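You operate a simulated robot arm through the tools that you are given. There is no shell and no other tool.

Carry out the task below with a simulated robot arm. There is one attempt and no reset: what you move stays moved.

Task
The toast is done: press stop, turn the dial down to 4 and rack both slices.
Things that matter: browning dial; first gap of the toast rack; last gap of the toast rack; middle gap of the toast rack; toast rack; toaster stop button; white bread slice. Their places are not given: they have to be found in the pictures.

Only the result counts: the job must be done as asked and must still hold three seconds after the hand-in. Knocking over, shifting, dropping, spilling or breaking anything else fails it.

Robot
A 6-joint arm with a two-finger parallel gripper, fixed in place. Base frame: the origin is on the floor under the middle of its stand, x ahead of it, y to its left, z up. Units: m, degrees, N and s.
With the tool pointing down near the work surface it reaches from about 0.3 to 0.66 m from the base axis. Its first joint turns from -115.0 to 115.0 degrees. Payload 3.43 kg.
The tool frame sits at the grasp point between the pads (the TCP): z along the fingers, y along the line on which they close. The tips reach 0.034 m beyond it. Largest opening 0.128 m; finger width 0.024, thickness 0.012; the body of the gripper, 0.048 by 0.13 m, starts 0.096 m behind the TCP.
Orientation is that of the tool frame in the base frame, as a unit quaternion [w, x, y, z]. With the fingers straight down and closing along the base's y, the tool's x points along the base's -x, its y along +y and its z along -z.

Tools
- The arm moves only by the tool servo_tool. Its argument "targets" is a list of rows, each a list of 7 numbers: the shift along the base's x, y, z in m, then the turn, a rotation vector about the base's x, y, z in degrees, then the opening, from 0 (shut) to 1 (fully open). In form: [[x, y, z, wx, wy, wz, grip], ...]. A call has 1 to 20 rows; each row shifts and turns the commanded pose from where the row before left it. Rows are played at 5 a second. More than 0.05 m and 8.6 degrees between two rows, or a gripper value outside its range, and nothing of the call is played. Where a pose cannot be reached the arm comes as near as it can. A force on the tool above 50 N (or 10 N above the force at the start of the call, whichever is more), or a blocked arm, ends the call early, and 0.2 s more pass. The fingers move at their own pace (about 0.153 m/s each) and stop on an object; they squeeze with about 44 N. The grip force told is the motor's: it shows also when the fingers shut on nothing. Time passes only in rows, and 0.2 s behind the last, so rows that do not move let the fingers close. It gives the time, the measured TCP pose, the force on the tool (base axes), the opening and the grip force at its end, in the units of the frame above (readings bear some noise), with the torque about the TCP (base axes, N m) and any sound that the robot's microphone picked up, and new pictures: "show" is both (left out), scene, wrist or none.
- Cameras (640 x 400 px; columns grow to the right, rows downward): "scene" is fixed at [0.4002, -0.4996, 1.7228]; the picture's right is [0.42, 0.91, 0.00], its down [0.88, -0.42, -0.21] and it looks along [-0.19, 0.09, -0.98] (base axes); focal length 324 px, centre (320, 200). "wrist" rides on the gripper at [0.076, -0.011, -0.16] in the tool frame; the picture's right is [0.15, 0.99, 0.00], its down [-0.88, 0.13, -0.46] and it looks along [-0.45, 0.07, 0.89] (tool axes); focal length 234 px, centre (320, 200).
- move_column(by): slides the trunk up (or, below 0, down) by that many m; the arm rides with it, the base frame stays. It gives what a move gives, with no picture.
- measure_at(camera, pixels): for up to 12 pixels [column, row] of the newest picture of that camera ("zoom" is the newest enlarged one), the place [x, y, z] in the base frame of the surface seen there, good to about 0.002 m. The clock stands still meanwhile.
- inspect(camera, box): a new picture of the part [left, top, right, bottom] of that camera's present view, enlarged. The clock stands still meanwhile.
- job_done(): hands the job in; it is judged then, once.

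Open the gripper and draw the arm clear of the work before you hand the job in, unless the task says otherwise.

The tools are called after "Request:" as name(argument=value, ...) on one line, values as JSON. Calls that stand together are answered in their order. servo_tool: Moves the arm, as the interface text tells. Its arguments: {"type":"object","properties":{"targets":{"type":"array","items":{"type":"array","items":{"type":"number"}}},"show":{"type":"string","enum":["both","scene","wrist","none"]}},"required":["targets"]} The other tools are called the same way: move_column (by) moves the trunk up or down; measure_at (camera, pixels) gives the place of the surface under pixels of a picture; inspect (camera, box) takes an enlarged picture of a part of a camera's view; job_done () hands the job in.

At the start:

```text
t: 0.0
tool_pos: [0.2466, -0.367, 1.2729]
ee_rot: [0.0, 0.0, 1.0, -0.001]
ft_force: [0.7, -0.3, 0.1]
moment: [-0.02, 0.02, -0.01]
grip_width: 0.128
gripper_force: 0.1
trunk travel left (down, up): [-0.925, 0.065]
```

scene: 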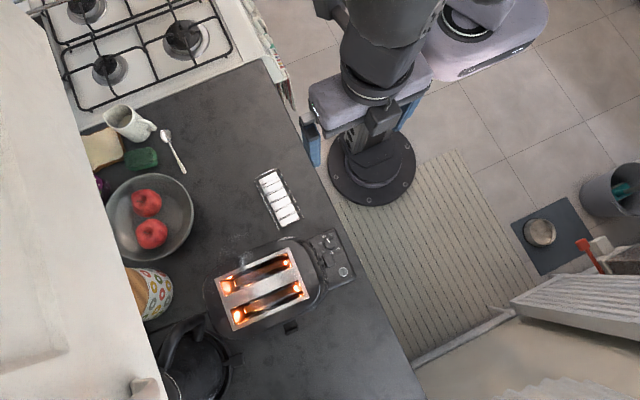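
wrist: 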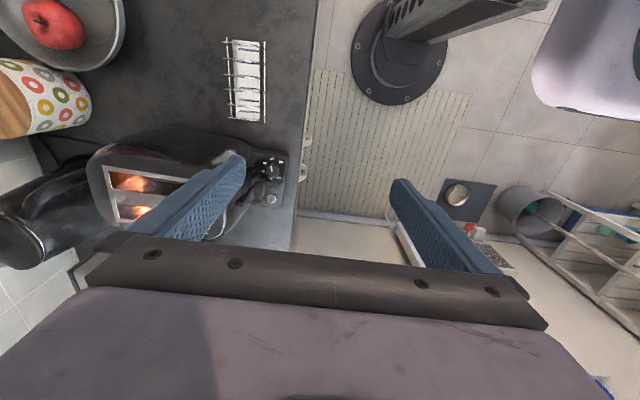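

The scene shows the toaster around (265,285), its control panel around (335,258) and the rack around (278,198). I'll enlarge these areas first.

Request:
inspect(camera="scene", box=[200, 220, 360, 340])

Request:
inspect(camera="scene", box=[240, 155, 320, 235])

Request:
inspect(camera="wrist", box=[200, 130, 310, 220])

```text
3.33 times, centred on (280, 280) of scene
```

zoom: 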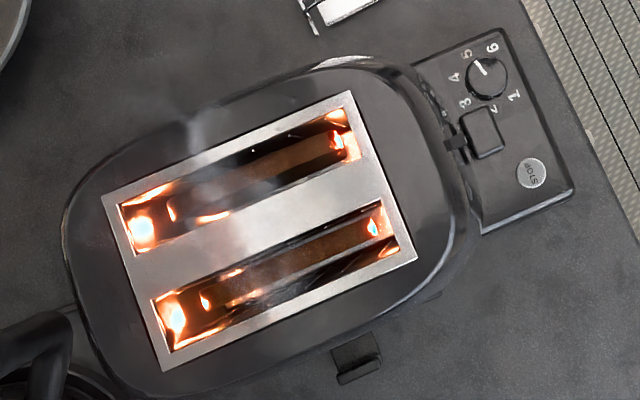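

```text
5.00 times, centred on (280, 195) of scene
```

zoom: 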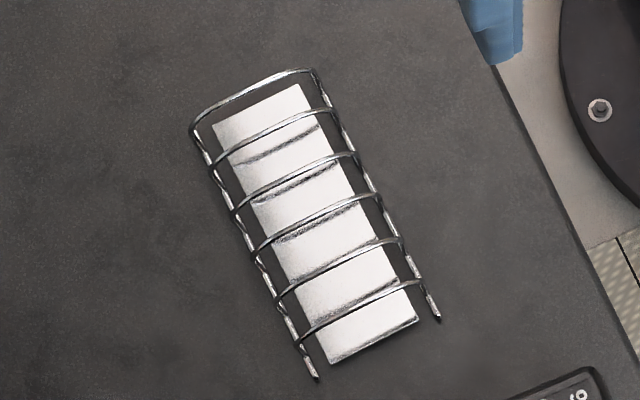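

```text
4.44 times, centred on (255, 175) of wrist
```

zoom: 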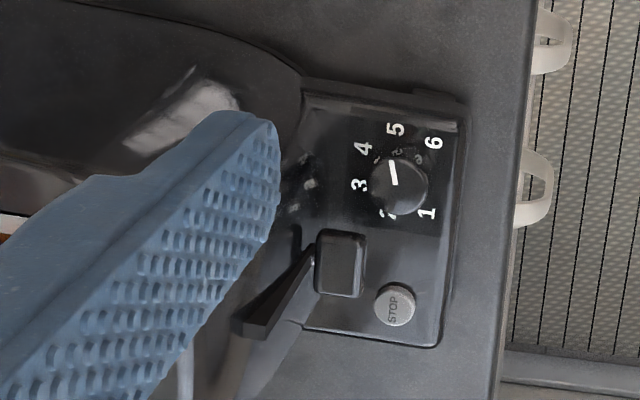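

The dial's white mark seems to point at 5, STOP is the grey disc, and the rack has about six hoops. I'll measure the panel, slots and rack points in the scene picture.

Request:
measure_at(camera="scene", pixels=[[327, 240], [341, 239], [345, 271], [332, 261], [342, 270], [326, 237], [235, 288], [243, 318], [300, 271], [287, 243], [262, 275], [300, 330]])

Request:
measure_at(camera="scene", pixels=[[265, 173], [299, 219], [286, 190], [280, 195], [284, 208], [278, 184], [272, 178], [260, 215], [300, 200], [270, 170], [310, 213], [294, 202]])

```text
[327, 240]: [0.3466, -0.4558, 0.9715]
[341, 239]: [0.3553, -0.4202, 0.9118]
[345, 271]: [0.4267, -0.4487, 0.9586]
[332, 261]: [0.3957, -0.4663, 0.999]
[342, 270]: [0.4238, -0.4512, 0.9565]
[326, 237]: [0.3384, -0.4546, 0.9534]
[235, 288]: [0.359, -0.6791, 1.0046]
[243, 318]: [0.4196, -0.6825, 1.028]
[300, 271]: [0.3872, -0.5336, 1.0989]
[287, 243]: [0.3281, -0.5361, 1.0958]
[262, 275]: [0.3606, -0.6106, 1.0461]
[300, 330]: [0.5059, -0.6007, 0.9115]
```

```text
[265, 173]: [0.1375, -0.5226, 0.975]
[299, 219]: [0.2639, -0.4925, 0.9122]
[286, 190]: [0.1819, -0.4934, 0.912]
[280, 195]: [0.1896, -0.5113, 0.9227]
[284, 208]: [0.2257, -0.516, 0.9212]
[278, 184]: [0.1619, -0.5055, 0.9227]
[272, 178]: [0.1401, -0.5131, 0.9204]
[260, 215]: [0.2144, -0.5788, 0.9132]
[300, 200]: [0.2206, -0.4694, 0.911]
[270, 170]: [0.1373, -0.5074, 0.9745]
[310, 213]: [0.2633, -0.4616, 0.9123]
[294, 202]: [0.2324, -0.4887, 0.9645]
```

The slots run along base y and the rack gaps lie across x, so the slices need no yaw change. I'll look at the bread on the left and measure the metal plate and rack hoops precisely.

Request:
inspect(camera="scene", box=[80, 90, 200, 190])

Request:
inspect(camera="scene", box=[310, 225, 362, 295])

```text
4.00 times, centred on (140, 140) of scene
```

zoom: 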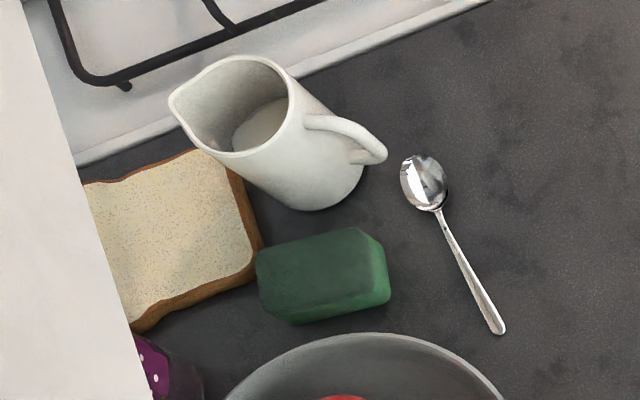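

```text
5.71 times, centred on (336, 260) of scene
```

zoom: 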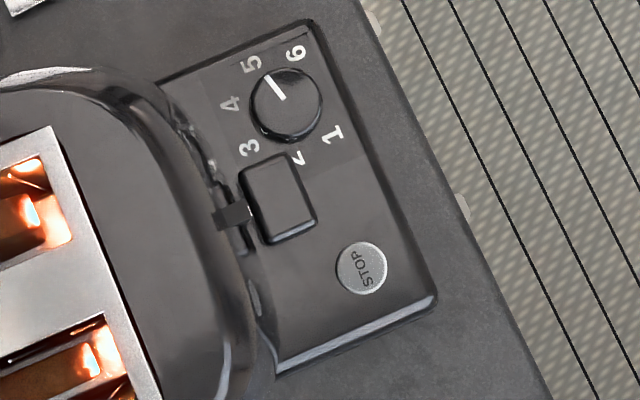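

The white bread slice on the counter by the jug is a bystander. I'll measure dial, STOP button and panel corners in this zoom.

Request:
measure_at(camera="zoom", pixels=[[287, 103], [267, 78], [284, 98], [310, 125], [361, 267], [345, 260], [380, 280], [278, 198], [310, 30], [430, 295], [250, 65], [230, 103]])

Request:
measure_at(camera="scene", pixels=[[218, 281], [288, 250], [306, 294], [236, 328], [263, 290], [226, 301], [297, 269], [245, 293], [265, 284], [281, 277], [260, 268], [282, 301]])

```text
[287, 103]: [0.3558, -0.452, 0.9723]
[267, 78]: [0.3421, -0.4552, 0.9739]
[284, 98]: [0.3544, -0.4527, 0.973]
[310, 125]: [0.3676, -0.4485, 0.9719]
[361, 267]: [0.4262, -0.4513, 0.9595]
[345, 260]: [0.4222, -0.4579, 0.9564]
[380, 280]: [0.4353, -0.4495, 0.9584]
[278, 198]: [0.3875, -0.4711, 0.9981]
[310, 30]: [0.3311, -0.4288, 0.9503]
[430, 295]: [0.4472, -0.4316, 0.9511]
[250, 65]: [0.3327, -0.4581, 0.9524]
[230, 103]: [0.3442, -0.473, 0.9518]
```

```text
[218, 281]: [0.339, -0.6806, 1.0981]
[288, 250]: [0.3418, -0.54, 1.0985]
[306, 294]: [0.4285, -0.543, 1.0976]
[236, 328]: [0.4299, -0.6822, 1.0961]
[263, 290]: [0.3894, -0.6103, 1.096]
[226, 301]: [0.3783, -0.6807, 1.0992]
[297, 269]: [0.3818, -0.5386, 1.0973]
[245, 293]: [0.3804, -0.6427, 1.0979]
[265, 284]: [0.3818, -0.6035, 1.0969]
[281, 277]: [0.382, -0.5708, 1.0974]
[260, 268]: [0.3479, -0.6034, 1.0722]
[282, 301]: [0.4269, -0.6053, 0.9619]
```

The dial is centred near (0.355, -0.452) with its top at z≈0.973, STOP is near (0.427, -0.451, 0.958), and the toaster top is at 1.098. I'll turn the tool -90° about z so it closes along x, and move above the STOP button with the gripper shutting.

Request:
servo_tool(targets=[[0.0164, -0.0076, 0, 0, 0, -8.18, 0.5], [0.0164, -0.0076, 0, 0, 0, -8.18, 0.5], [0.0164, -0.0076, 0, 0, 0, -8.18, 0.5], [0.0164, -0.0076, 0, 0, 0, -8.18, 0.5], [0.0164, -0.0076, 0, 0, 0, -8.18, 0.3], [0.0164, -0.0076, 0, 0, 0, -8.18, 0.2], [0.0164, -0.0076, 0, 0, 0, -8.18, 0.0], [0.0164, -0.0076, 0, 0, 0, -8.18, 0.0], [0.0164, -0.0076, 0, 0, 0, -8.18, 0.0], [0.0164, -0.0076, 0, 0, 0, -8.18, 0.0], [0.0164, -0.008, 0, 0, 0, -8.2, 0.0], [0, 0, 0, 0, 0, 0, 0.0]])

```text
t: 2.6
tool_pos: [0.4011, -0.4175, 1.2572]
ee_rot: [-0.003, 0.707, 0.707, 0.001]
ft_force: [-0.3, 0.4, -0.8]
moment: [0.0, -0.02, 0.03]
grip_width: 0.0001
gripper_force: 32.9
out of reach, approached as far as the arm can: row 9, 10, 11
trunk travel left (down, up): [-0.925, 0.065]
```

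scene: 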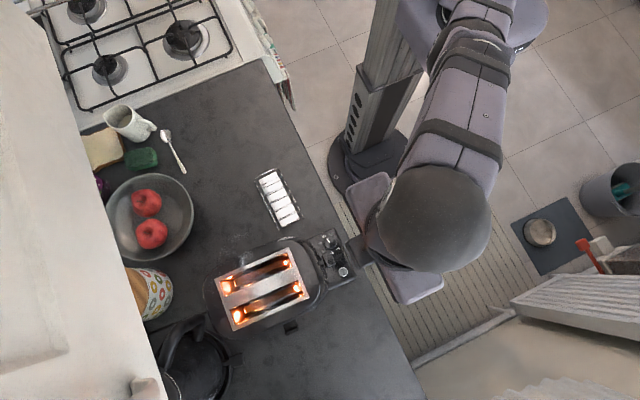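
wrist: 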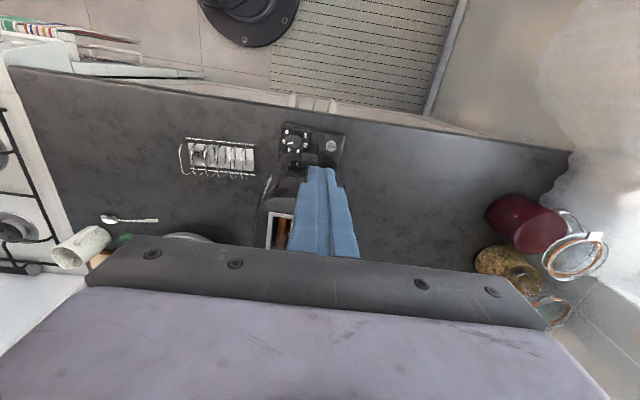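

The arm can't reach that radius at this height (it stopped at 0.401, -0.4175). Reach should grow lower down, so I'll descend 0.15 m and check the pose.

Request:
servo_tool(targets=[[0, 0, -0.05, 0, 0, 0, 0], [0, 0, -0.05, 0, 0, 0, 0], [0, 0, -0.04, 0, 0, 0, 0], [0, 0, 0, 0, 0, 0, 0]])

```text
t: 3.6
tool_pos: [0.401, -0.4191, 1.2432]
ee_rot: [-0.015, 0.707, 0.707, 0.002]
ft_force: [0.2, 0.4, 0.4]
moment: [0.0, 0.02, -0.01]
grip_width: 0.0
gripper_force: 33.2
out of reach, approached as far as the arm can: row 1, 2, 3
trunk travel left (down, up): [-0.925, 0.065]
```

scene: 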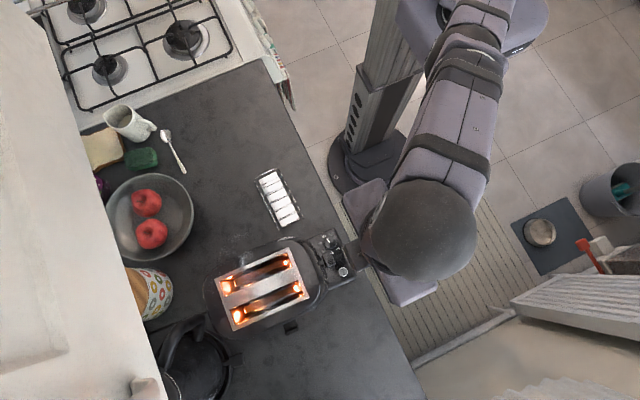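
wrist: 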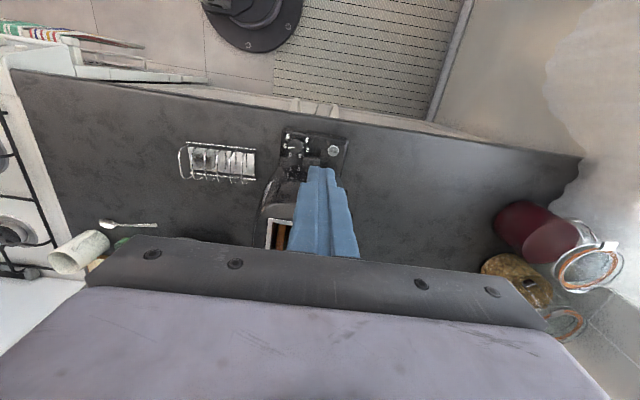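

It's still blocked: the shoulder appears to be high, so lowering the trunk should extend reach. Lowering it 0.15 m puts the tips at about 1.06, still above the lever knob at 0.998.

Request:
move_column(by=-0.15)

```text
t: 5.3
tool_pos: [0.3998, -0.4177, 1.0941]
ee_rot: [-0.015, 0.706, 0.708, 0.002]
ft_force: [-0.3, -0.9, 0.4]
moment: [0.03, 0.0, -0.03]
grip_width: 0.0
gripper_force: 32.9
trunk travel left (down, up): [-0.775, 0.215]
```

The trunk went down 0.15 m. I'll try a small lift with a shift toward the STOP position to see how the arm follows.

Request:
servo_tool(targets=[[0, 0, 0.03, 0, 0, 0, 0], [0.01, -0.01, 0.0, 0, 0, 0, 0], [0.01, -0.01, 0, 0, 0, 0, 0], [0, 0, 0, 0, 0, 0, 0]])

```text
t: 6.3
tool_pos: [0.3969, -0.4126, 1.1129]
ee_rot: [-0.015, 0.707, 0.707, 0.002]
ft_force: [0.3, -0.1, -0.2]
moment: [0.03, -0.01, -0.02]
grip_width: 0.0
gripper_force: 33.1
out of reach, approached as far as the arm can: row 1, 2, 3
trunk travel left (down, up): [-0.775, 0.215]
```

scene: 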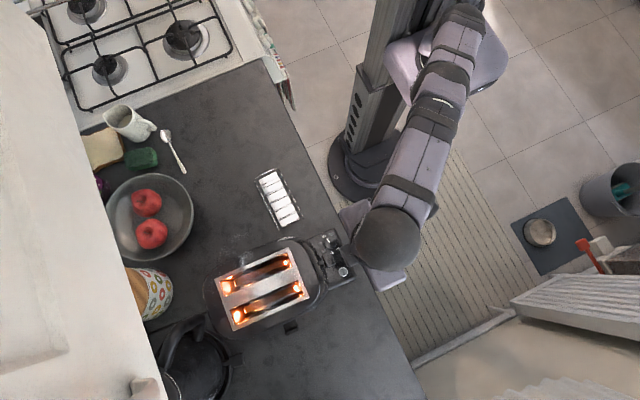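
wrist: 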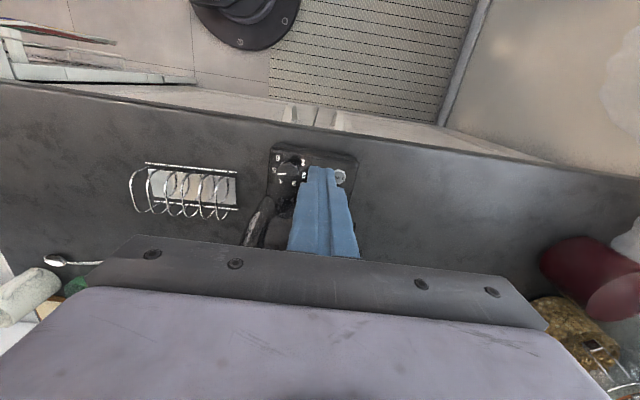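

The arm seems to be fully stretched with the wrist above the shoulder, which makes it singular. I'll pull the tool inward first to bend the elbow, then go down.

Request:
servo_tool(targets=[[-0.03, 0.03, 0, 0, 0, 0, 0], [-0.03, 0.03, 0, 0, 0, 0, 0], [-0.02, 0.02, 0, 0, 0, 0, 0], [0, 0, 0, 0, 0, 0, 0]], show="scene")

```text
t: 7.3
tool_pos: [0.3177, -0.3322, 1.1136]
ee_rot: [-0.015, 0.707, 0.708, 0.002]
ft_force: [0.0, 0.2, -0.4]
moment: [0.01, 0.03, -0.02]
grip_width: 0.0001
gripper_force: 33.2
trunk travel left (down, up): [-0.775, 0.215]
```

scene: 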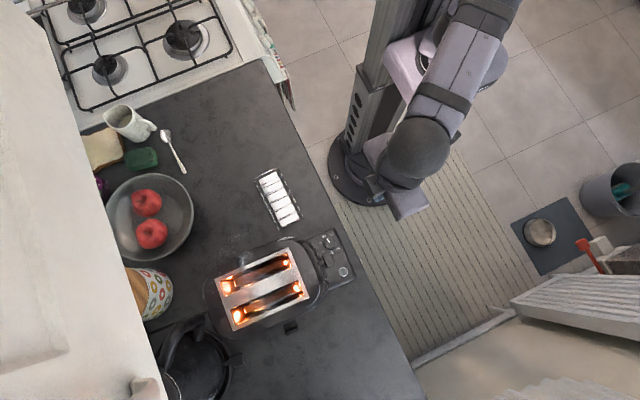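

The tool followed exactly (0.3177, -0.3322, 1.1136). Now I'll go 0.10 m down here, off the counter, to bring the wrist lower relative to the shoulder.

Request:
servo_tool(targets=[[0, 0, -0.03, 0, 0, 0, 0], [0, 0, -0.03, 0, 0, 0, 0], [0, 0, -0.03, 0, 0, 0, 0], [0, 0, -0.03, 0, 0, 0, 0], [0, 0, 0, 0, 0, 0, 0]], show="wrist")

Request:
move_column(by=0.12)

```text
t: 8.6
tool_pos: [0.3158, -0.336, 0.9927]
ee_rot: [-0.016, 0.707, 0.707, 0.002]
ft_force: [-0.3, 0.0, 0.5]
moment: [-0.01, 0.0, -0.02]
grip_width: 0.0
gripper_force: 32.2
trunk travel left (down, up): [-0.775, 0.215]
```

wrist: 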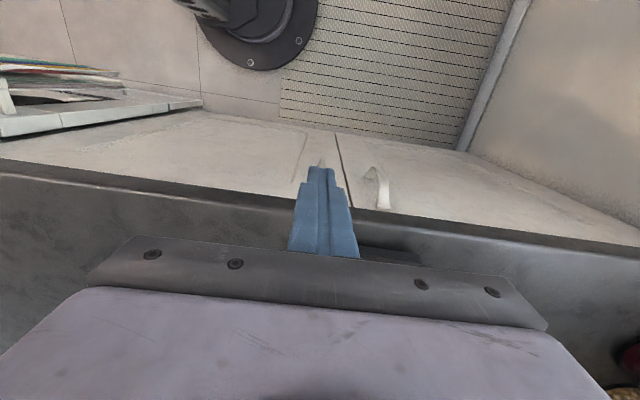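

```text
t: 10.1
tool_pos: [0.3168, -0.3342, 1.1145]
ee_rot: [-0.015, 0.706, 0.708, 0.002]
ft_force: [1.1, -0.1, -0.7]
moment: [0.02, 0.01, -0.03]
grip_width: 0.0001
gripper_force: 32.8
trunk travel left (down, up): [-0.895, 0.095]
```

Now the trunk is higher relative to the tool. I'll move over the STOP button at (0.427, -0.451) at the same height and correct the small tilt.

Request:
servo_tool(targets=[[0.0275, -0.0293, 0, -0.7, -0.5, 0, 0], [0.0275, -0.0293, 0, -0.7, -0.5, 0, 0], [0.0275, -0.0293, 0, 0, 0, 0, 0], [0.0275, -0.029, 0, 0, 0, 0, 0], [0, 0, 0, 0, 0, 0, 0]])

```text
t: 11.2
tool_pos: [0.4226, -0.452, 1.1155]
ee_rot: [0.0, 0.708, 0.707, -0.001]
ft_force: [0.1, 0.4, 0.0]
moment: [0.0, -0.03, -0.02]
grip_width: 0.0
gripper_force: 32.8
trunk travel left (down, up): [-0.895, 0.095]
```

scene: 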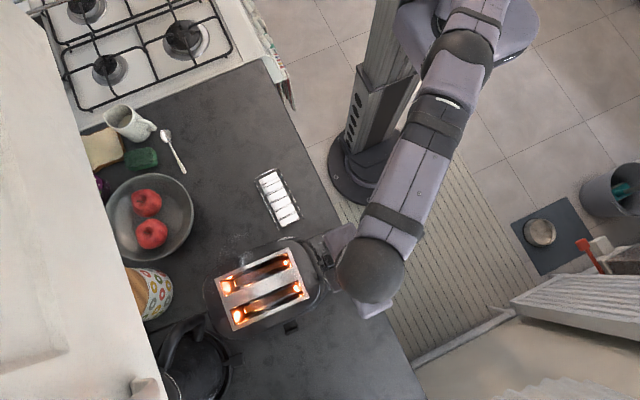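
wrist: 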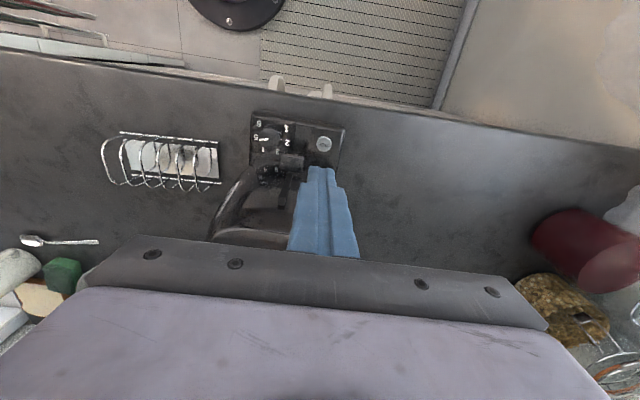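

The pose is now level at (0.4226, -0.452, 1.1155). In the wrist view STOP is at (324,143) and the dial near (267,137); I'll zoom there to read them.

Request:
inspect(camera="wrist", box=[240, 100, 360, 175])

Request:
measure_at(camera="wrist", pixels=[[324, 143], [267, 137], [292, 160], [318, 185]])

```text
5.33 times, centred on (300, 138) of wrist
```

zoom: 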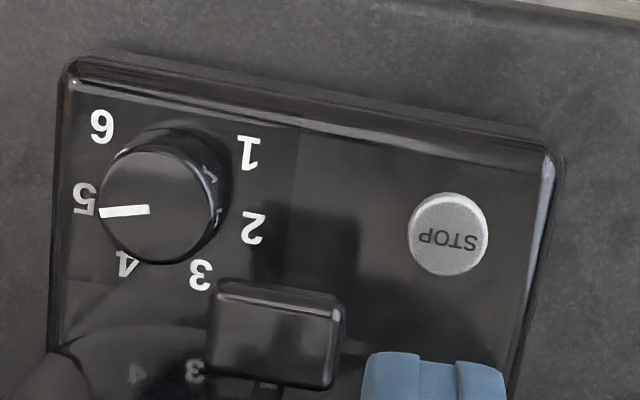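

```text
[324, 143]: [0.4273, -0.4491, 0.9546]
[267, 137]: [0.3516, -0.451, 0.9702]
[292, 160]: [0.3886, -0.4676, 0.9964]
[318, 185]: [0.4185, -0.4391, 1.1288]
```

The picture is clear: the mark points at 5. I'll measure the numerals, the mark's ends and the button to get exact angles.

Request:
measure_at(camera="zoom", pixels=[[102, 127], [84, 198], [128, 265], [201, 275], [253, 228], [247, 153], [104, 212], [147, 209], [155, 153], [155, 262], [101, 210], [210, 205]])

Request:
measure_at(camera="zoom", pixels=[[447, 235], [412, 235], [483, 235], [447, 198], [447, 270], [280, 335], [215, 335], [335, 335], [280, 300], [270, 375], [330, 200], [330, 130]])

```text
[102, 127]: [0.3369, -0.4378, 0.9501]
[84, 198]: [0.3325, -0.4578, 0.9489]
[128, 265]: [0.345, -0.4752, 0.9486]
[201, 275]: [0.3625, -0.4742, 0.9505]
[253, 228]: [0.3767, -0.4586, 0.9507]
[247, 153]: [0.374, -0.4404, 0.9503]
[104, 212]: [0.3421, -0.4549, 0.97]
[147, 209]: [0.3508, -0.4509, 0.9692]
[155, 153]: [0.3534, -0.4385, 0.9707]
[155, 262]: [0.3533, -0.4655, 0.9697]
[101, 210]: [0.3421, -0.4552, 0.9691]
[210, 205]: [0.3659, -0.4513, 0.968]
```

```text
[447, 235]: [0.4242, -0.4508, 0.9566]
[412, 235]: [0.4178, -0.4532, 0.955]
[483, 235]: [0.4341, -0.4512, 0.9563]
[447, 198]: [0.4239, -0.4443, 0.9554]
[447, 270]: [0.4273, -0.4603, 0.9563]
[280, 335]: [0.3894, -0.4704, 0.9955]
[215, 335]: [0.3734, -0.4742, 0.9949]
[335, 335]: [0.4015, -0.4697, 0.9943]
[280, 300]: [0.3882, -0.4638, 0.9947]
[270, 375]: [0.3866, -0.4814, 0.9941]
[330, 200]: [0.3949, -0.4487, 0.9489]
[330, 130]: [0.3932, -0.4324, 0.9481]
```

STOP's centre is about (0.426, -0.4515) with its top at 0.956; the numerals are ~50° apart, 5 at ~193° and 4 at ~243°. I'll check the toaster's shoulder height near the panel before descending.

Request:
measure_at(camera="scene", pixels=[[305, 262], [312, 262], [318, 262], [322, 264], [315, 275], [322, 280], [318, 250], [310, 245]])

Request:
servo_tool(targets=[[0.002, 0, -0.04, 0, 0, 0, 0], [0.002, 0, -0.04, 0, 0, 0, 0], [0, 0, -0.03, 0, 0, 0, 0], [0, 0, 0, 0, 0, 0, 0]])

```text
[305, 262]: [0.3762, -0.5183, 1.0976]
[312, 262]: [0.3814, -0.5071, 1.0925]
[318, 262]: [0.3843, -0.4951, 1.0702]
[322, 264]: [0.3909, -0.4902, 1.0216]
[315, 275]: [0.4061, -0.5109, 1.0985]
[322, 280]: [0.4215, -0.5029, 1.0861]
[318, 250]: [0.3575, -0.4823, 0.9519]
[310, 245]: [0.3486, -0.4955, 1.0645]
```

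```text
t: 12.2
tool_pos: [0.4269, -0.4527, 1.0049]
ee_rot: [-0.001, 0.707, 0.707, -0.001]
ft_force: [0.7, 0.5, -0.2]
moment: [0.0, -0.02, -0.01]
grip_width: 0.0001
gripper_force: 32.7
trunk travel left (down, up): [-0.895, 0.095]
```

scene: 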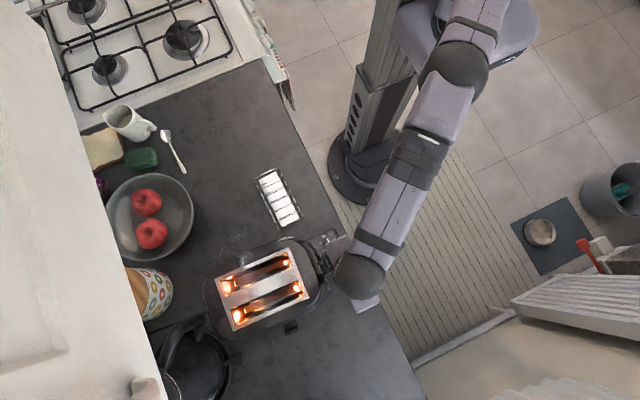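
wrist: 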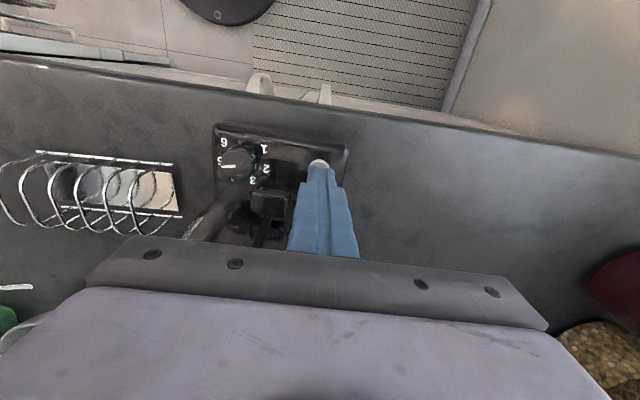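

The tips are at about 0.971, right over the button with the lever clear to the left. I'll press down gently in small steps and watch force and sound.

Request:
servo_tool(targets=[[0, 0.001, -0.006, 0, 0, 0, 0], [0, 0, -0.004, 0, 0, 0, 0], [0, 0, -0.003, 0, 0, 0, 0], [0, 0, -0.002, 0, 0, 0, 0], [0, 0, -0.002, 0, 0, 0, 0]])

```text
t: 13.4
tool_pos: [0.4299, -0.4501, 0.9874]
ee_rot: [0.0, 0.707, 0.708, -0.001]
ft_force: [-0.6, 1.3, 2.0]
moment: [0.05, 0.0, -0.02]
grip_width: 0.0
gripper_force: 33.2
trunk travel left (down, up): [-0.895, 0.095]
heard: pop, click
```

scene: 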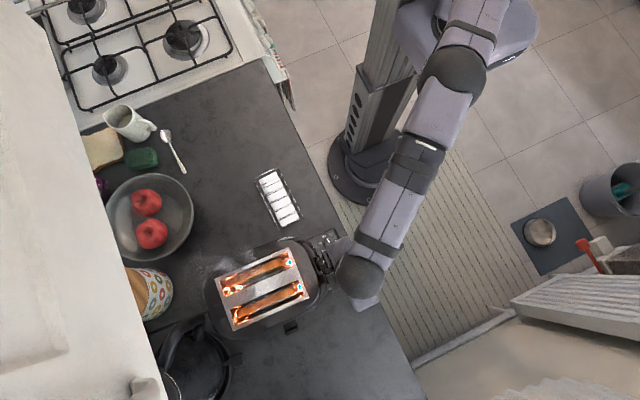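
wrist: 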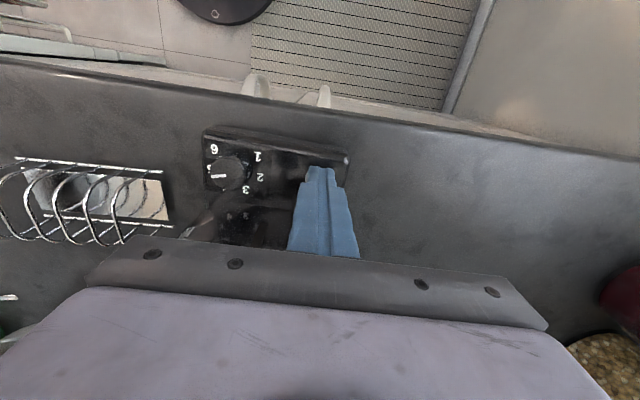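

"Pop, click" was heard and the toast has risen in the scene image. I'll lift straight up and look at where the lever knob is now.

Request:
servo_tool(targets=[[0, 0, 0.01, 0, 0, 0, 0], [0, 0, 0.03, 0, 0, 0, 0], [0, 0.0, 0.04, 0, 0, 0, 0], [0, 0.0, 0.04, 0, 0, 0, 0], [0, 0, 0, 0, 0, 0, 0]])

Request:
inspect(camera="scene", box=[200, 220, 360, 340])

Request:
inspect(camera="wrist", box=[220, 90, 360, 180])

```text
t: 14.7
tool_pos: [0.431, -0.4522, 1.1054]
ee_rot: [0.0, 0.707, 0.707, -0.001]
ft_force: [0.8, 1.0, 0.5]
moment: [-0.01, 0.02, -0.01]
grip_width: 0.0
gripper_force: 33.2
trunk travel left (down, up): [-0.895, 0.095]
```

scene: 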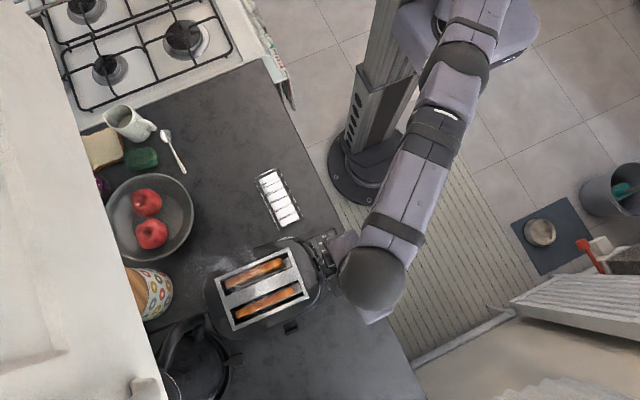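
wrist: 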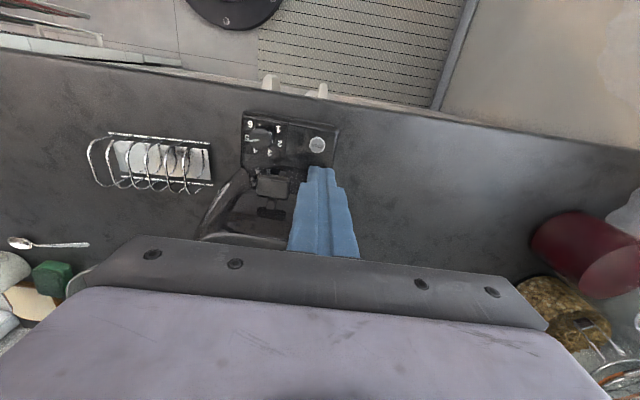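

```text
3.33 times, centred on (280, 280) of scene
```

zoom: 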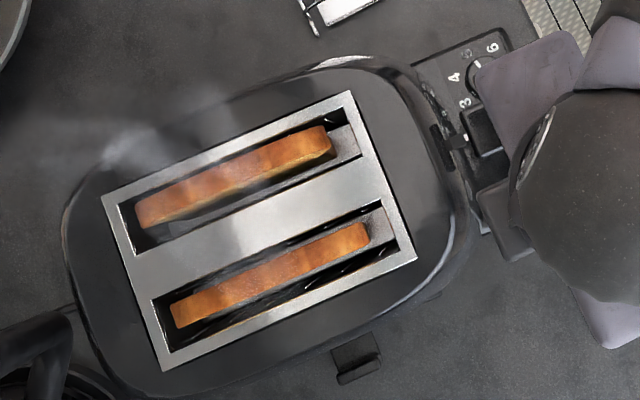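

```text
4.44 times, centred on (290, 135) of wrist
```

zoom: 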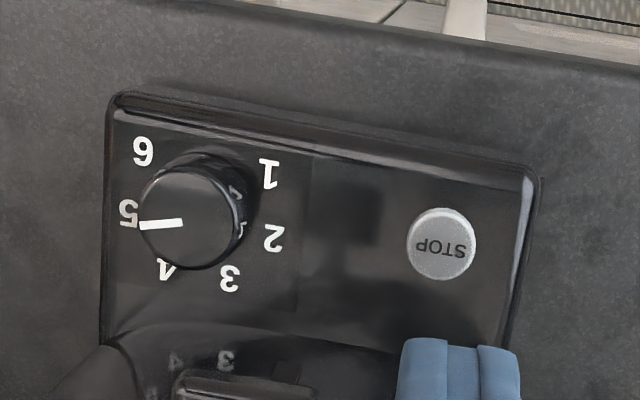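

Both slices are up: tops at scene pixels ~(254,272) and (265,302). I'll measure slice tops and the raised lever knob.

Request:
measure_at(camera="scene", pixels=[[254, 272], [226, 284], [281, 260], [255, 269], [252, 276], [265, 302], [237, 314], [292, 290], [266, 300], [264, 306], [286, 264], [297, 286]])

Request:
measure_at(camera="wrist", pixels=[[272, 185], [260, 185], [287, 185], [272, 176], [270, 195], [265, 210], [262, 136], [250, 140]])

```text
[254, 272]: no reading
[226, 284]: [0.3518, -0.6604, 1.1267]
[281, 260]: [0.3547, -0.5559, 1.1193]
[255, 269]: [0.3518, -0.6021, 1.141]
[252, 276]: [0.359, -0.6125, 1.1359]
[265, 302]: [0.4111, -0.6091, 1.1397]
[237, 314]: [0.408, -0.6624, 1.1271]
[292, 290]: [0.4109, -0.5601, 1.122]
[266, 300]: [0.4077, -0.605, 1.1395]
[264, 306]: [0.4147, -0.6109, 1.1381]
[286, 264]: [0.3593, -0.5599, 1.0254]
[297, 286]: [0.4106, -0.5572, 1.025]
```

```text
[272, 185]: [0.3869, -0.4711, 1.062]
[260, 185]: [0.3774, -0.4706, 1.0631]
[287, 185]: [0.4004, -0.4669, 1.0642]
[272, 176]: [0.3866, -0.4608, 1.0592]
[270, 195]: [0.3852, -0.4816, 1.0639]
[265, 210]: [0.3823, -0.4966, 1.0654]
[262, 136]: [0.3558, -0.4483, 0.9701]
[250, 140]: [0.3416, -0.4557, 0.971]
```

The lever knob rose to z≈1.063 beside the dial, and the gripper body will pass near the toaster's shoulder when turning the dial. I'll map the toaster's rim heights in that area.

Request:
measure_at(camera="scene", pixels=[[290, 240], [297, 240], [304, 240], [311, 240], [295, 246], [302, 246], [309, 246], [316, 248], [300, 253], [307, 253], [314, 253], [320, 256]])

Request:
inspect(camera="scene", box=[285, 220, 345, 285])

```text
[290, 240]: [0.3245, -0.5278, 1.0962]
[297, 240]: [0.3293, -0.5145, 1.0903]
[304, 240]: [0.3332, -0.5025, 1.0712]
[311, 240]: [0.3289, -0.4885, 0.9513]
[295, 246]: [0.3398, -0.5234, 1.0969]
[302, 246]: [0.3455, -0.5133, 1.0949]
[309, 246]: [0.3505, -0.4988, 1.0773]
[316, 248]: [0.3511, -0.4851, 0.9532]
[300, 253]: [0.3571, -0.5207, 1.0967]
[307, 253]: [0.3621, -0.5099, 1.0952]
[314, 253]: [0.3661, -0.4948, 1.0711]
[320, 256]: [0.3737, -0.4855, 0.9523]
```

```text
6.15 times, centred on (315, 252) of scene
```

zoom: 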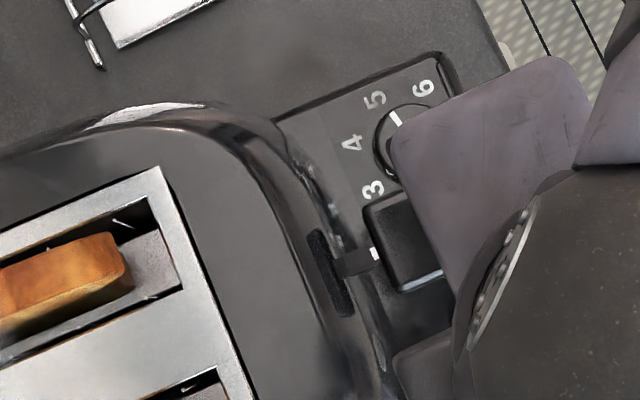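

The toaster rim near the dial is about 1.09–1.095 high for y < -0.51, so a level gripper body would touch it; a ~6° lean away from the toaster clears it. I'll lift, yaw +40° (closing line then sits perpendicular to the lever), lean 6°, and hover over the dial.

Request:
servo_tool(targets=[[0, 0.005, 0.03, 0, 0, 0, 0], [-0.015, 0.005, 0.0, 0, 0, 8, 0.2], [-0.015, 0, 0, 0, 0, 8, 0.34], [-0.015, 0, 0, 0, 0, 8, 0.34], [-0.015, -0.003, 0, 0, 0, 8, 0.34], [-0.016, -0.0045, 0, 0, 0, 8, 0.34], [0, 0, 0, -5.44, 2.54, 0, 0.34], [0, 0, 0, 0, 0, 0, 0.34]])

Request:
inspect(camera="wrist", box=[220, 90, 420, 220])

```text
t: 16.4
tool_pos: [0.3534, -0.4497, 1.1353]
ee_rot: [-0.001, 0.421, 0.906, -0.054]
ft_force: [0.6, -0.1, -0.1]
moment: [0.02, -0.02, 0.05]
grip_width: 0.0436
gripper_force: 0.0
trunk travel left (down, up): [-0.895, 0.095]
```

scene: 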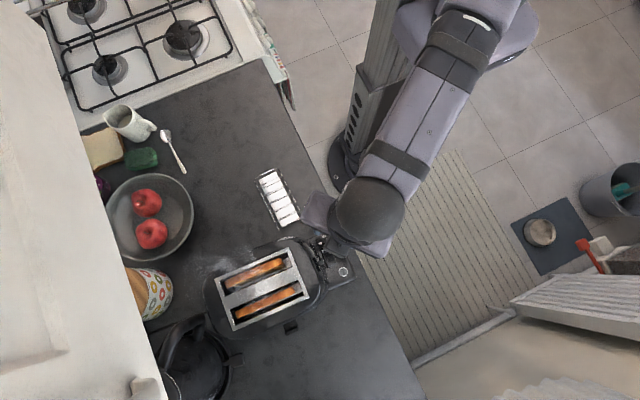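
wrist: 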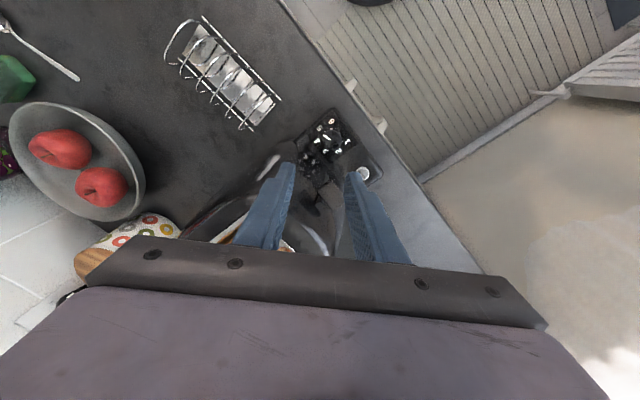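

```text
3.08 times, centred on (320, 155) of wrist
```

zoom: 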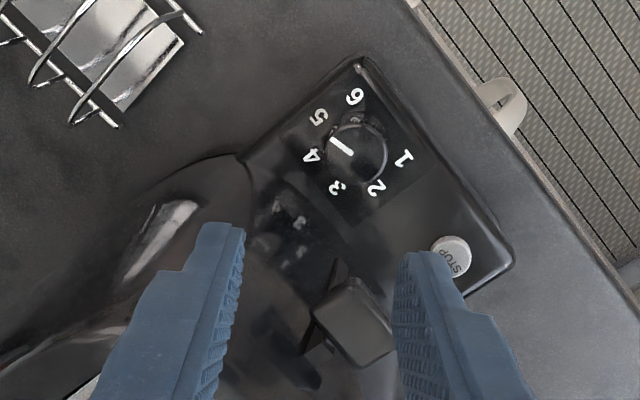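

Orientation reads a closing line of 40° and a lean of 6° toward +y/+x, as planned; lever gap works out to over 1 cm. I'll shift 2.5 mm in x to centre on the dial (0.355, -0.452) and descend to just above it.

Request:
servo_tool(targets=[[0.0025, 0, -0.03, 0, 0, 0, 0.34], [0, 0, -0.03, 0, 0, 0, 0.34], [0, 0, -0.03, 0, 0, 0, 0.34], [0, 0, -0.02, 0, 0, 0, 0.34], [0, 0, 0, 0, 0, 0, 0.34]])

Request:
inspect(camera="wrist", box=[220, 90, 420, 220])

```text
t: 17.6
tool_pos: [0.3587, -0.448, 1.0253]
ee_rot: [0.0, 0.422, 0.905, -0.054]
ft_force: [0.5, 0.1, -0.3]
moment: [0.02, 0.01, 0.0]
grip_width: 0.0436
gripper_force: 0.1
trunk travel left (down, up): [-0.895, 0.095]
```

scene: 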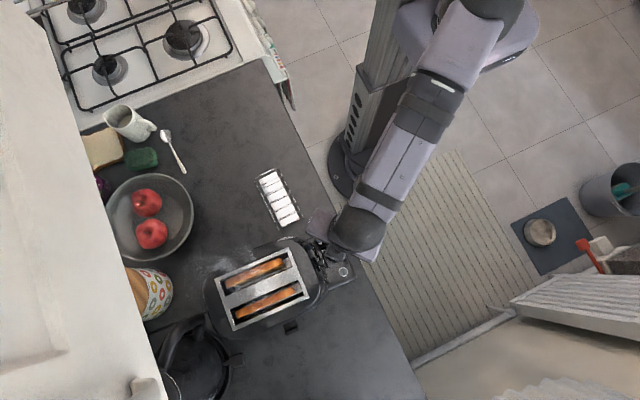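
wrist: 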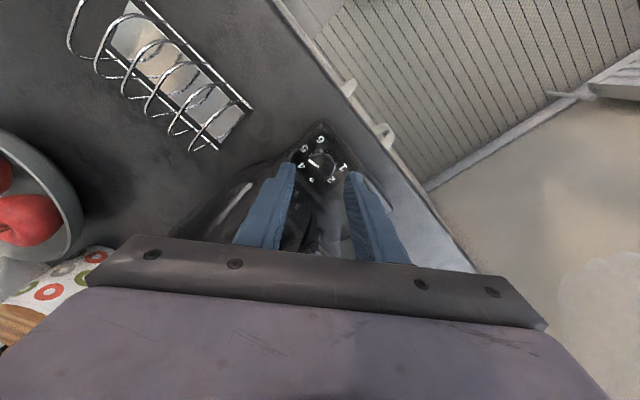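

```text
3.08 times, centred on (320, 155) of wrist
```

zoom: 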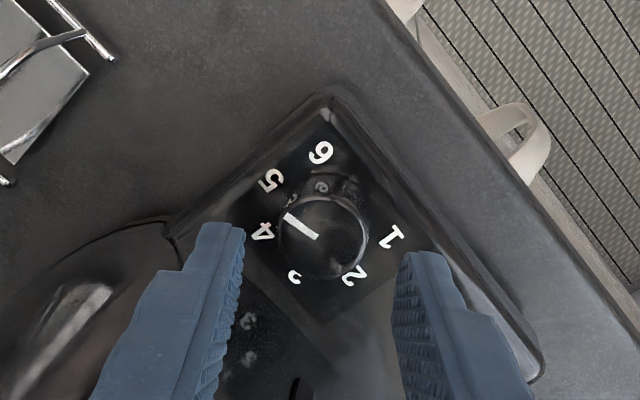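

The tool axis projects to zoom (319,241), and the knob's centre is at (322,237), so it is centred to within ~1 mm. I'll descend 34 mm along the tool axis so that the tips straddle the knob.

Request:
servo_tool(targets=[[-0.0006, -0.0012, -0.012, 0, 0, 0, 0.34], [-0.0006, -0.0012, -0.012, 0, 0, 0, 0.34], [-0.0004, -0.0009, -0.009, 0, 0, 0, 0.34], [0, 0, 0, 0, 0, 0, 0.34]])

Request:
inspect(camera="wrist", box=[220, 90, 420, 220])

```text
t: 18.6
tool_pos: [0.3564, -0.4509, 0.9914]
ee_rot: [0.0, 0.421, 0.905, -0.054]
ft_force: [0.0, 0.5, 0.3]
moment: [-0.02, 0.02, -0.01]
grip_width: 0.0433
gripper_force: 0.1
trunk travel left (down, up): [-0.895, 0.095]
```

scene: 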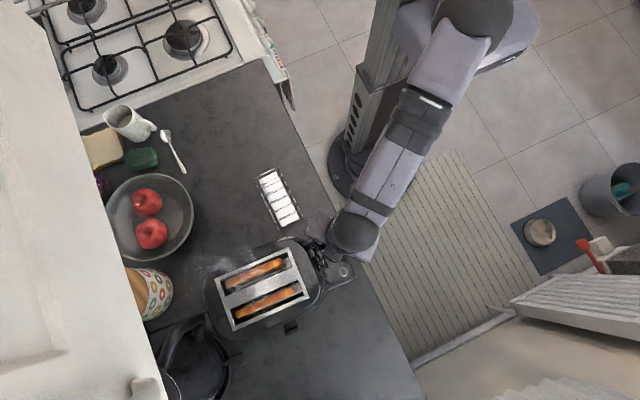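
wrist: 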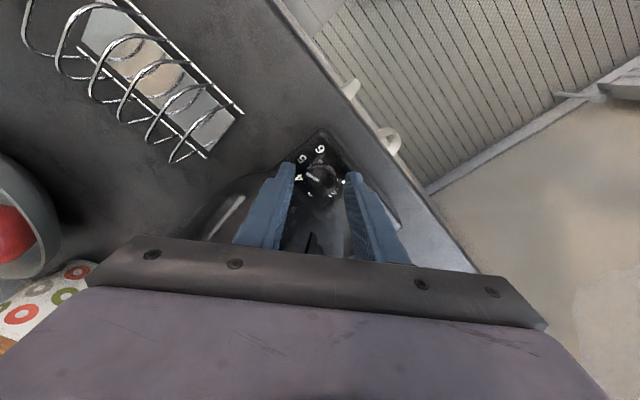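

```text
3.08 times, centred on (320, 155) of wrist
```

zoom: 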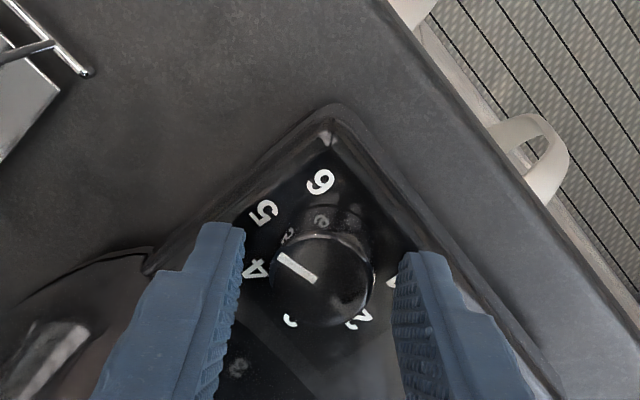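

The knob is between the pads, well centred (knob at (322,280), axis at (320,283)). I'll close on it.

Request:
servo_tool(targets=[[0, 0, 0, 0, 0, 0, 0.2], [0, 0, 0, 0, 0, 0, 0.1], [0, 0, 0, 0, 0, 0, 0.1]], show="wrist")

```text
t: 19.4
tool_pos: [0.3571, -0.4501, 0.993]
ee_rot: [0.0, 0.422, 0.905, -0.053]
ft_force: [1.8, 1.6, -0.2]
moment: [0.36, -0.6, 0.02]
grip_width: 0.0296
gripper_force: 44.1
trunk travel left (down, up): [-0.895, 0.095]
```

wrist: 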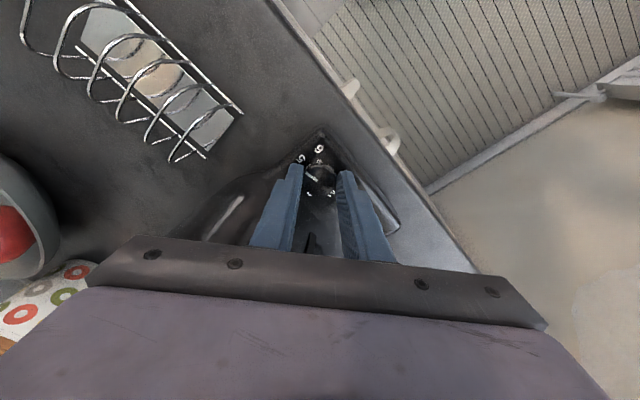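

The knob is gripped (width 0.0296, 44 N) with small side forces. I'll turn +21° about z first and check the mark's response.

Request:
servo_tool(targets=[[-0.0003, 0, 0, 0, 0, 7, 0.1], [-0.0003, 0, 0, 0, 0, 7, 0.1], [-0.0003, 0, 0, 0, 0, 7, 0.1], [0, 0, 0, 0, 0, 0, 0.1]], show="wrist")

Request:
inspect(camera="wrist", box=[270, 120, 370, 220])

```text
t: 20.4
tool_pos: [0.3547, -0.4499, 0.9929]
ee_rot: [0.008, 0.249, 0.967, -0.051]
ft_force: [-0.2, 1.0, 0.1]
moment: [0.34, -0.45, -0.05]
grip_width: 0.0297
gripper_force: 44.6
trunk travel left (down, up): [-0.895, 0.095]
```

wrist: 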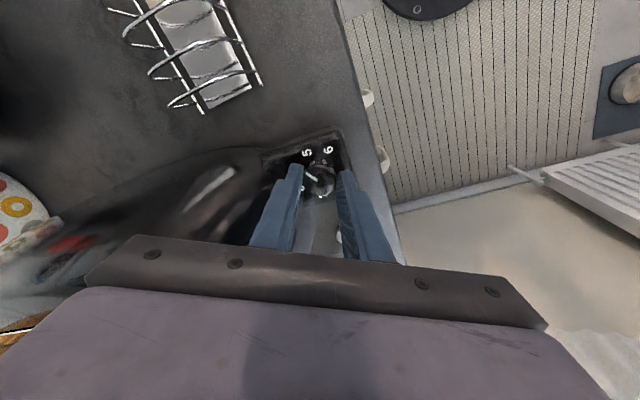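

```text
4.00 times, centred on (320, 170) of wrist
```

zoom: 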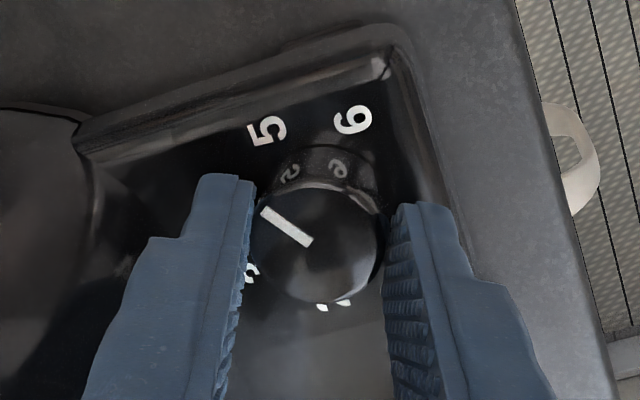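

The mark keeps the same angle relative to the gripper, so there's no slip. I'll turn the remaining 29°.

Request:
servo_tool(targets=[[-0.0003, 0, 0, 0, 0, 7.25, 0.1], [-0.0003, 0, 0, 0, 0, 7.25, 0.1], [-0.0003, 0, 0, 0, 0, 7.25, 0.1], [-0.0003, 0, 0, 0, 0, 7.25, 0.1], [0, 0, 0, 0, 0, 0, 0.1], [0, 0, 0, 0, 0, 0, 0.1]], show="wrist")

Request:
inspect(camera="wrist", box=[270, 120, 370, 220])

```text
t: 21.9
tool_pos: [0.3516, -0.4516, 0.9929]
ee_rot: [0.022, -0.001, 0.999, -0.047]
ft_force: [-1.9, 6.4, -0.3]
moment: [0.88, 0.13, 0.04]
grip_width: 0.0296
gripper_force: 43.8
trunk travel left (down, up): [-0.895, 0.095]
```

wrist: 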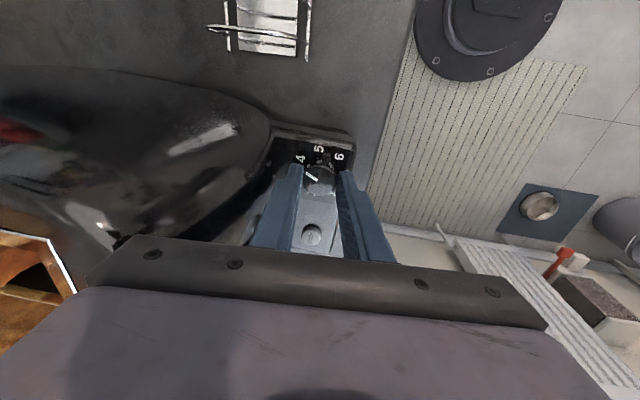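

```text
4.00 times, centred on (320, 170) of wrist
```

zoom: 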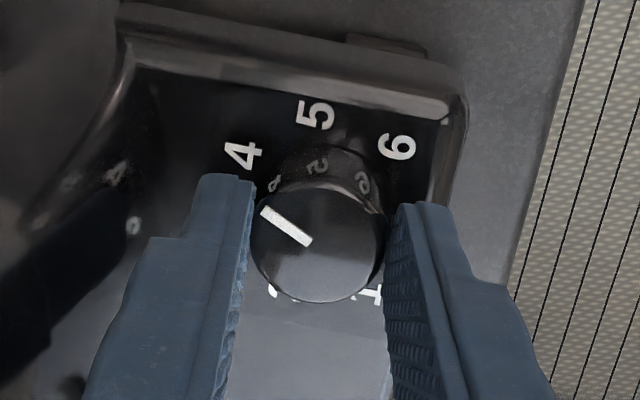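

The tool turned exactly 50° (closing line now along y). I'll release a little and lift along the tool axis to check where the mark points.

Request:
servo_tool(targets=[[0, 0, 0, 0, 0, 0, 0.27], [0, 0, 0, 0, 0, 0, 0.3], [0, 0, 0, 0, 0, 0, 0.3]], show="none")

Request:
servo_tool(targets=[[-0.001, 0.002, 0.02, 0, 0, 0, 0.3], [-0.001, 0.003, 0.03, 0, 0, 0, 0.3], [-0.001, 0.003, 0.04, 0, 0, 0, 0.3], [0, 0.0, 0.04, 0, 0, 0, 0.3], [0, 0, 0, 0, 0, 0, 0.3]])

Request:
inspect(camera="wrist", box=[270, 90, 370, 190])

```text
t: 22.6
tool_pos: [0.3533, -0.4517, 0.9933]
ee_rot: [0.022, 0.0, 0.999, -0.049]
ft_force: [-0.1, 0.1, -0.6]
moment: [0.02, 0.0, 0.0]
grip_width: 0.0381
gripper_force: 0.0
trunk travel left (down, up): [-0.895, 0.095]
```

```text
t: 23.9
tool_pos: [0.3502, -0.444, 1.1253]
ee_rot: [0.022, 0.0, 0.999, -0.048]
ft_force: [0.0, -1.4, -0.2]
moment: [0.0, 0.03, 0.05]
grip_width: 0.0383
gripper_force: 0.0
trunk travel left (down, up): [-0.895, 0.095]
```

scene: 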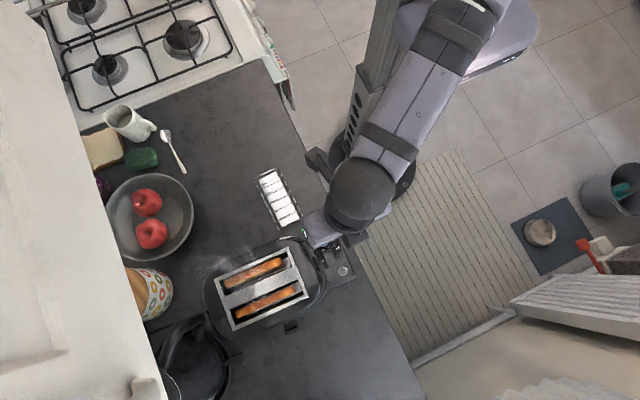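
wrist: 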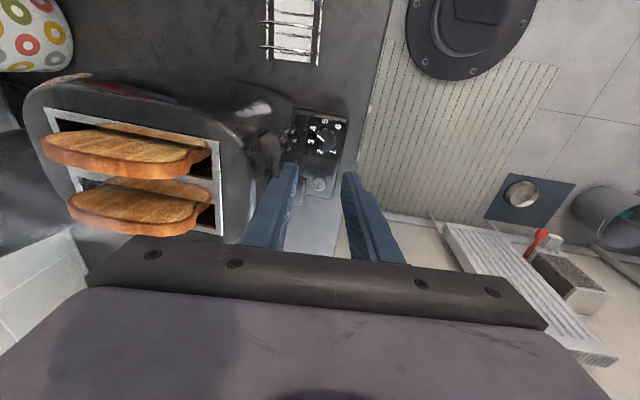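

```text
4.00 times, centred on (320, 140) of wrist
```

zoom: 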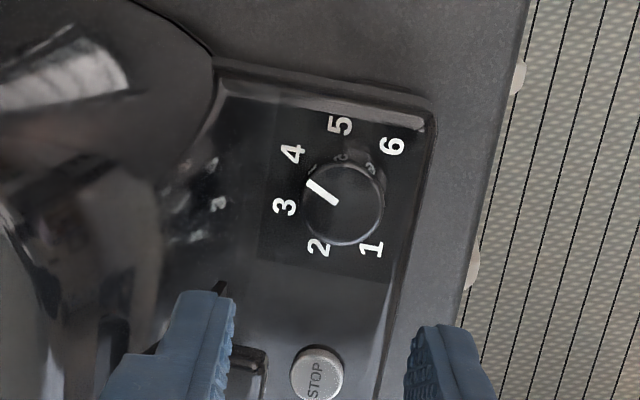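

The mark now looks aimed at 4. I'll verify numerically by measuring the mark's ends and the numerals.

Request:
measure_at(camera="zoom", pixels=[[310, 182], [335, 202], [343, 203], [292, 154], [340, 125], [284, 207], [391, 147], [318, 247], [370, 250], [315, 186], [330, 198], [304, 203]])

Request:
inspect(camera="scene", box=[285, 220, 365, 290])

```text
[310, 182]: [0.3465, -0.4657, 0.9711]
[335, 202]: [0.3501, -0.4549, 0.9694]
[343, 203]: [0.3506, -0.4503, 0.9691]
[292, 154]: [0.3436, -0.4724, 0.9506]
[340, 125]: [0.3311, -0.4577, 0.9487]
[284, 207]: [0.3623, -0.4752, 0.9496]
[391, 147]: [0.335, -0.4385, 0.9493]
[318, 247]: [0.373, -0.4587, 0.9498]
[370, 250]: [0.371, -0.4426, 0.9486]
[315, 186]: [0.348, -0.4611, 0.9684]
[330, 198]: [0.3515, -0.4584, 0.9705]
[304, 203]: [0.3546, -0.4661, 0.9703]
```

```text
5.71 times, centred on (325, 255) of scene
```

zoom: 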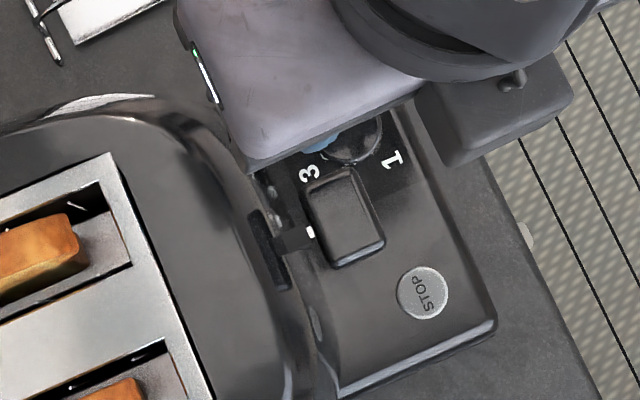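

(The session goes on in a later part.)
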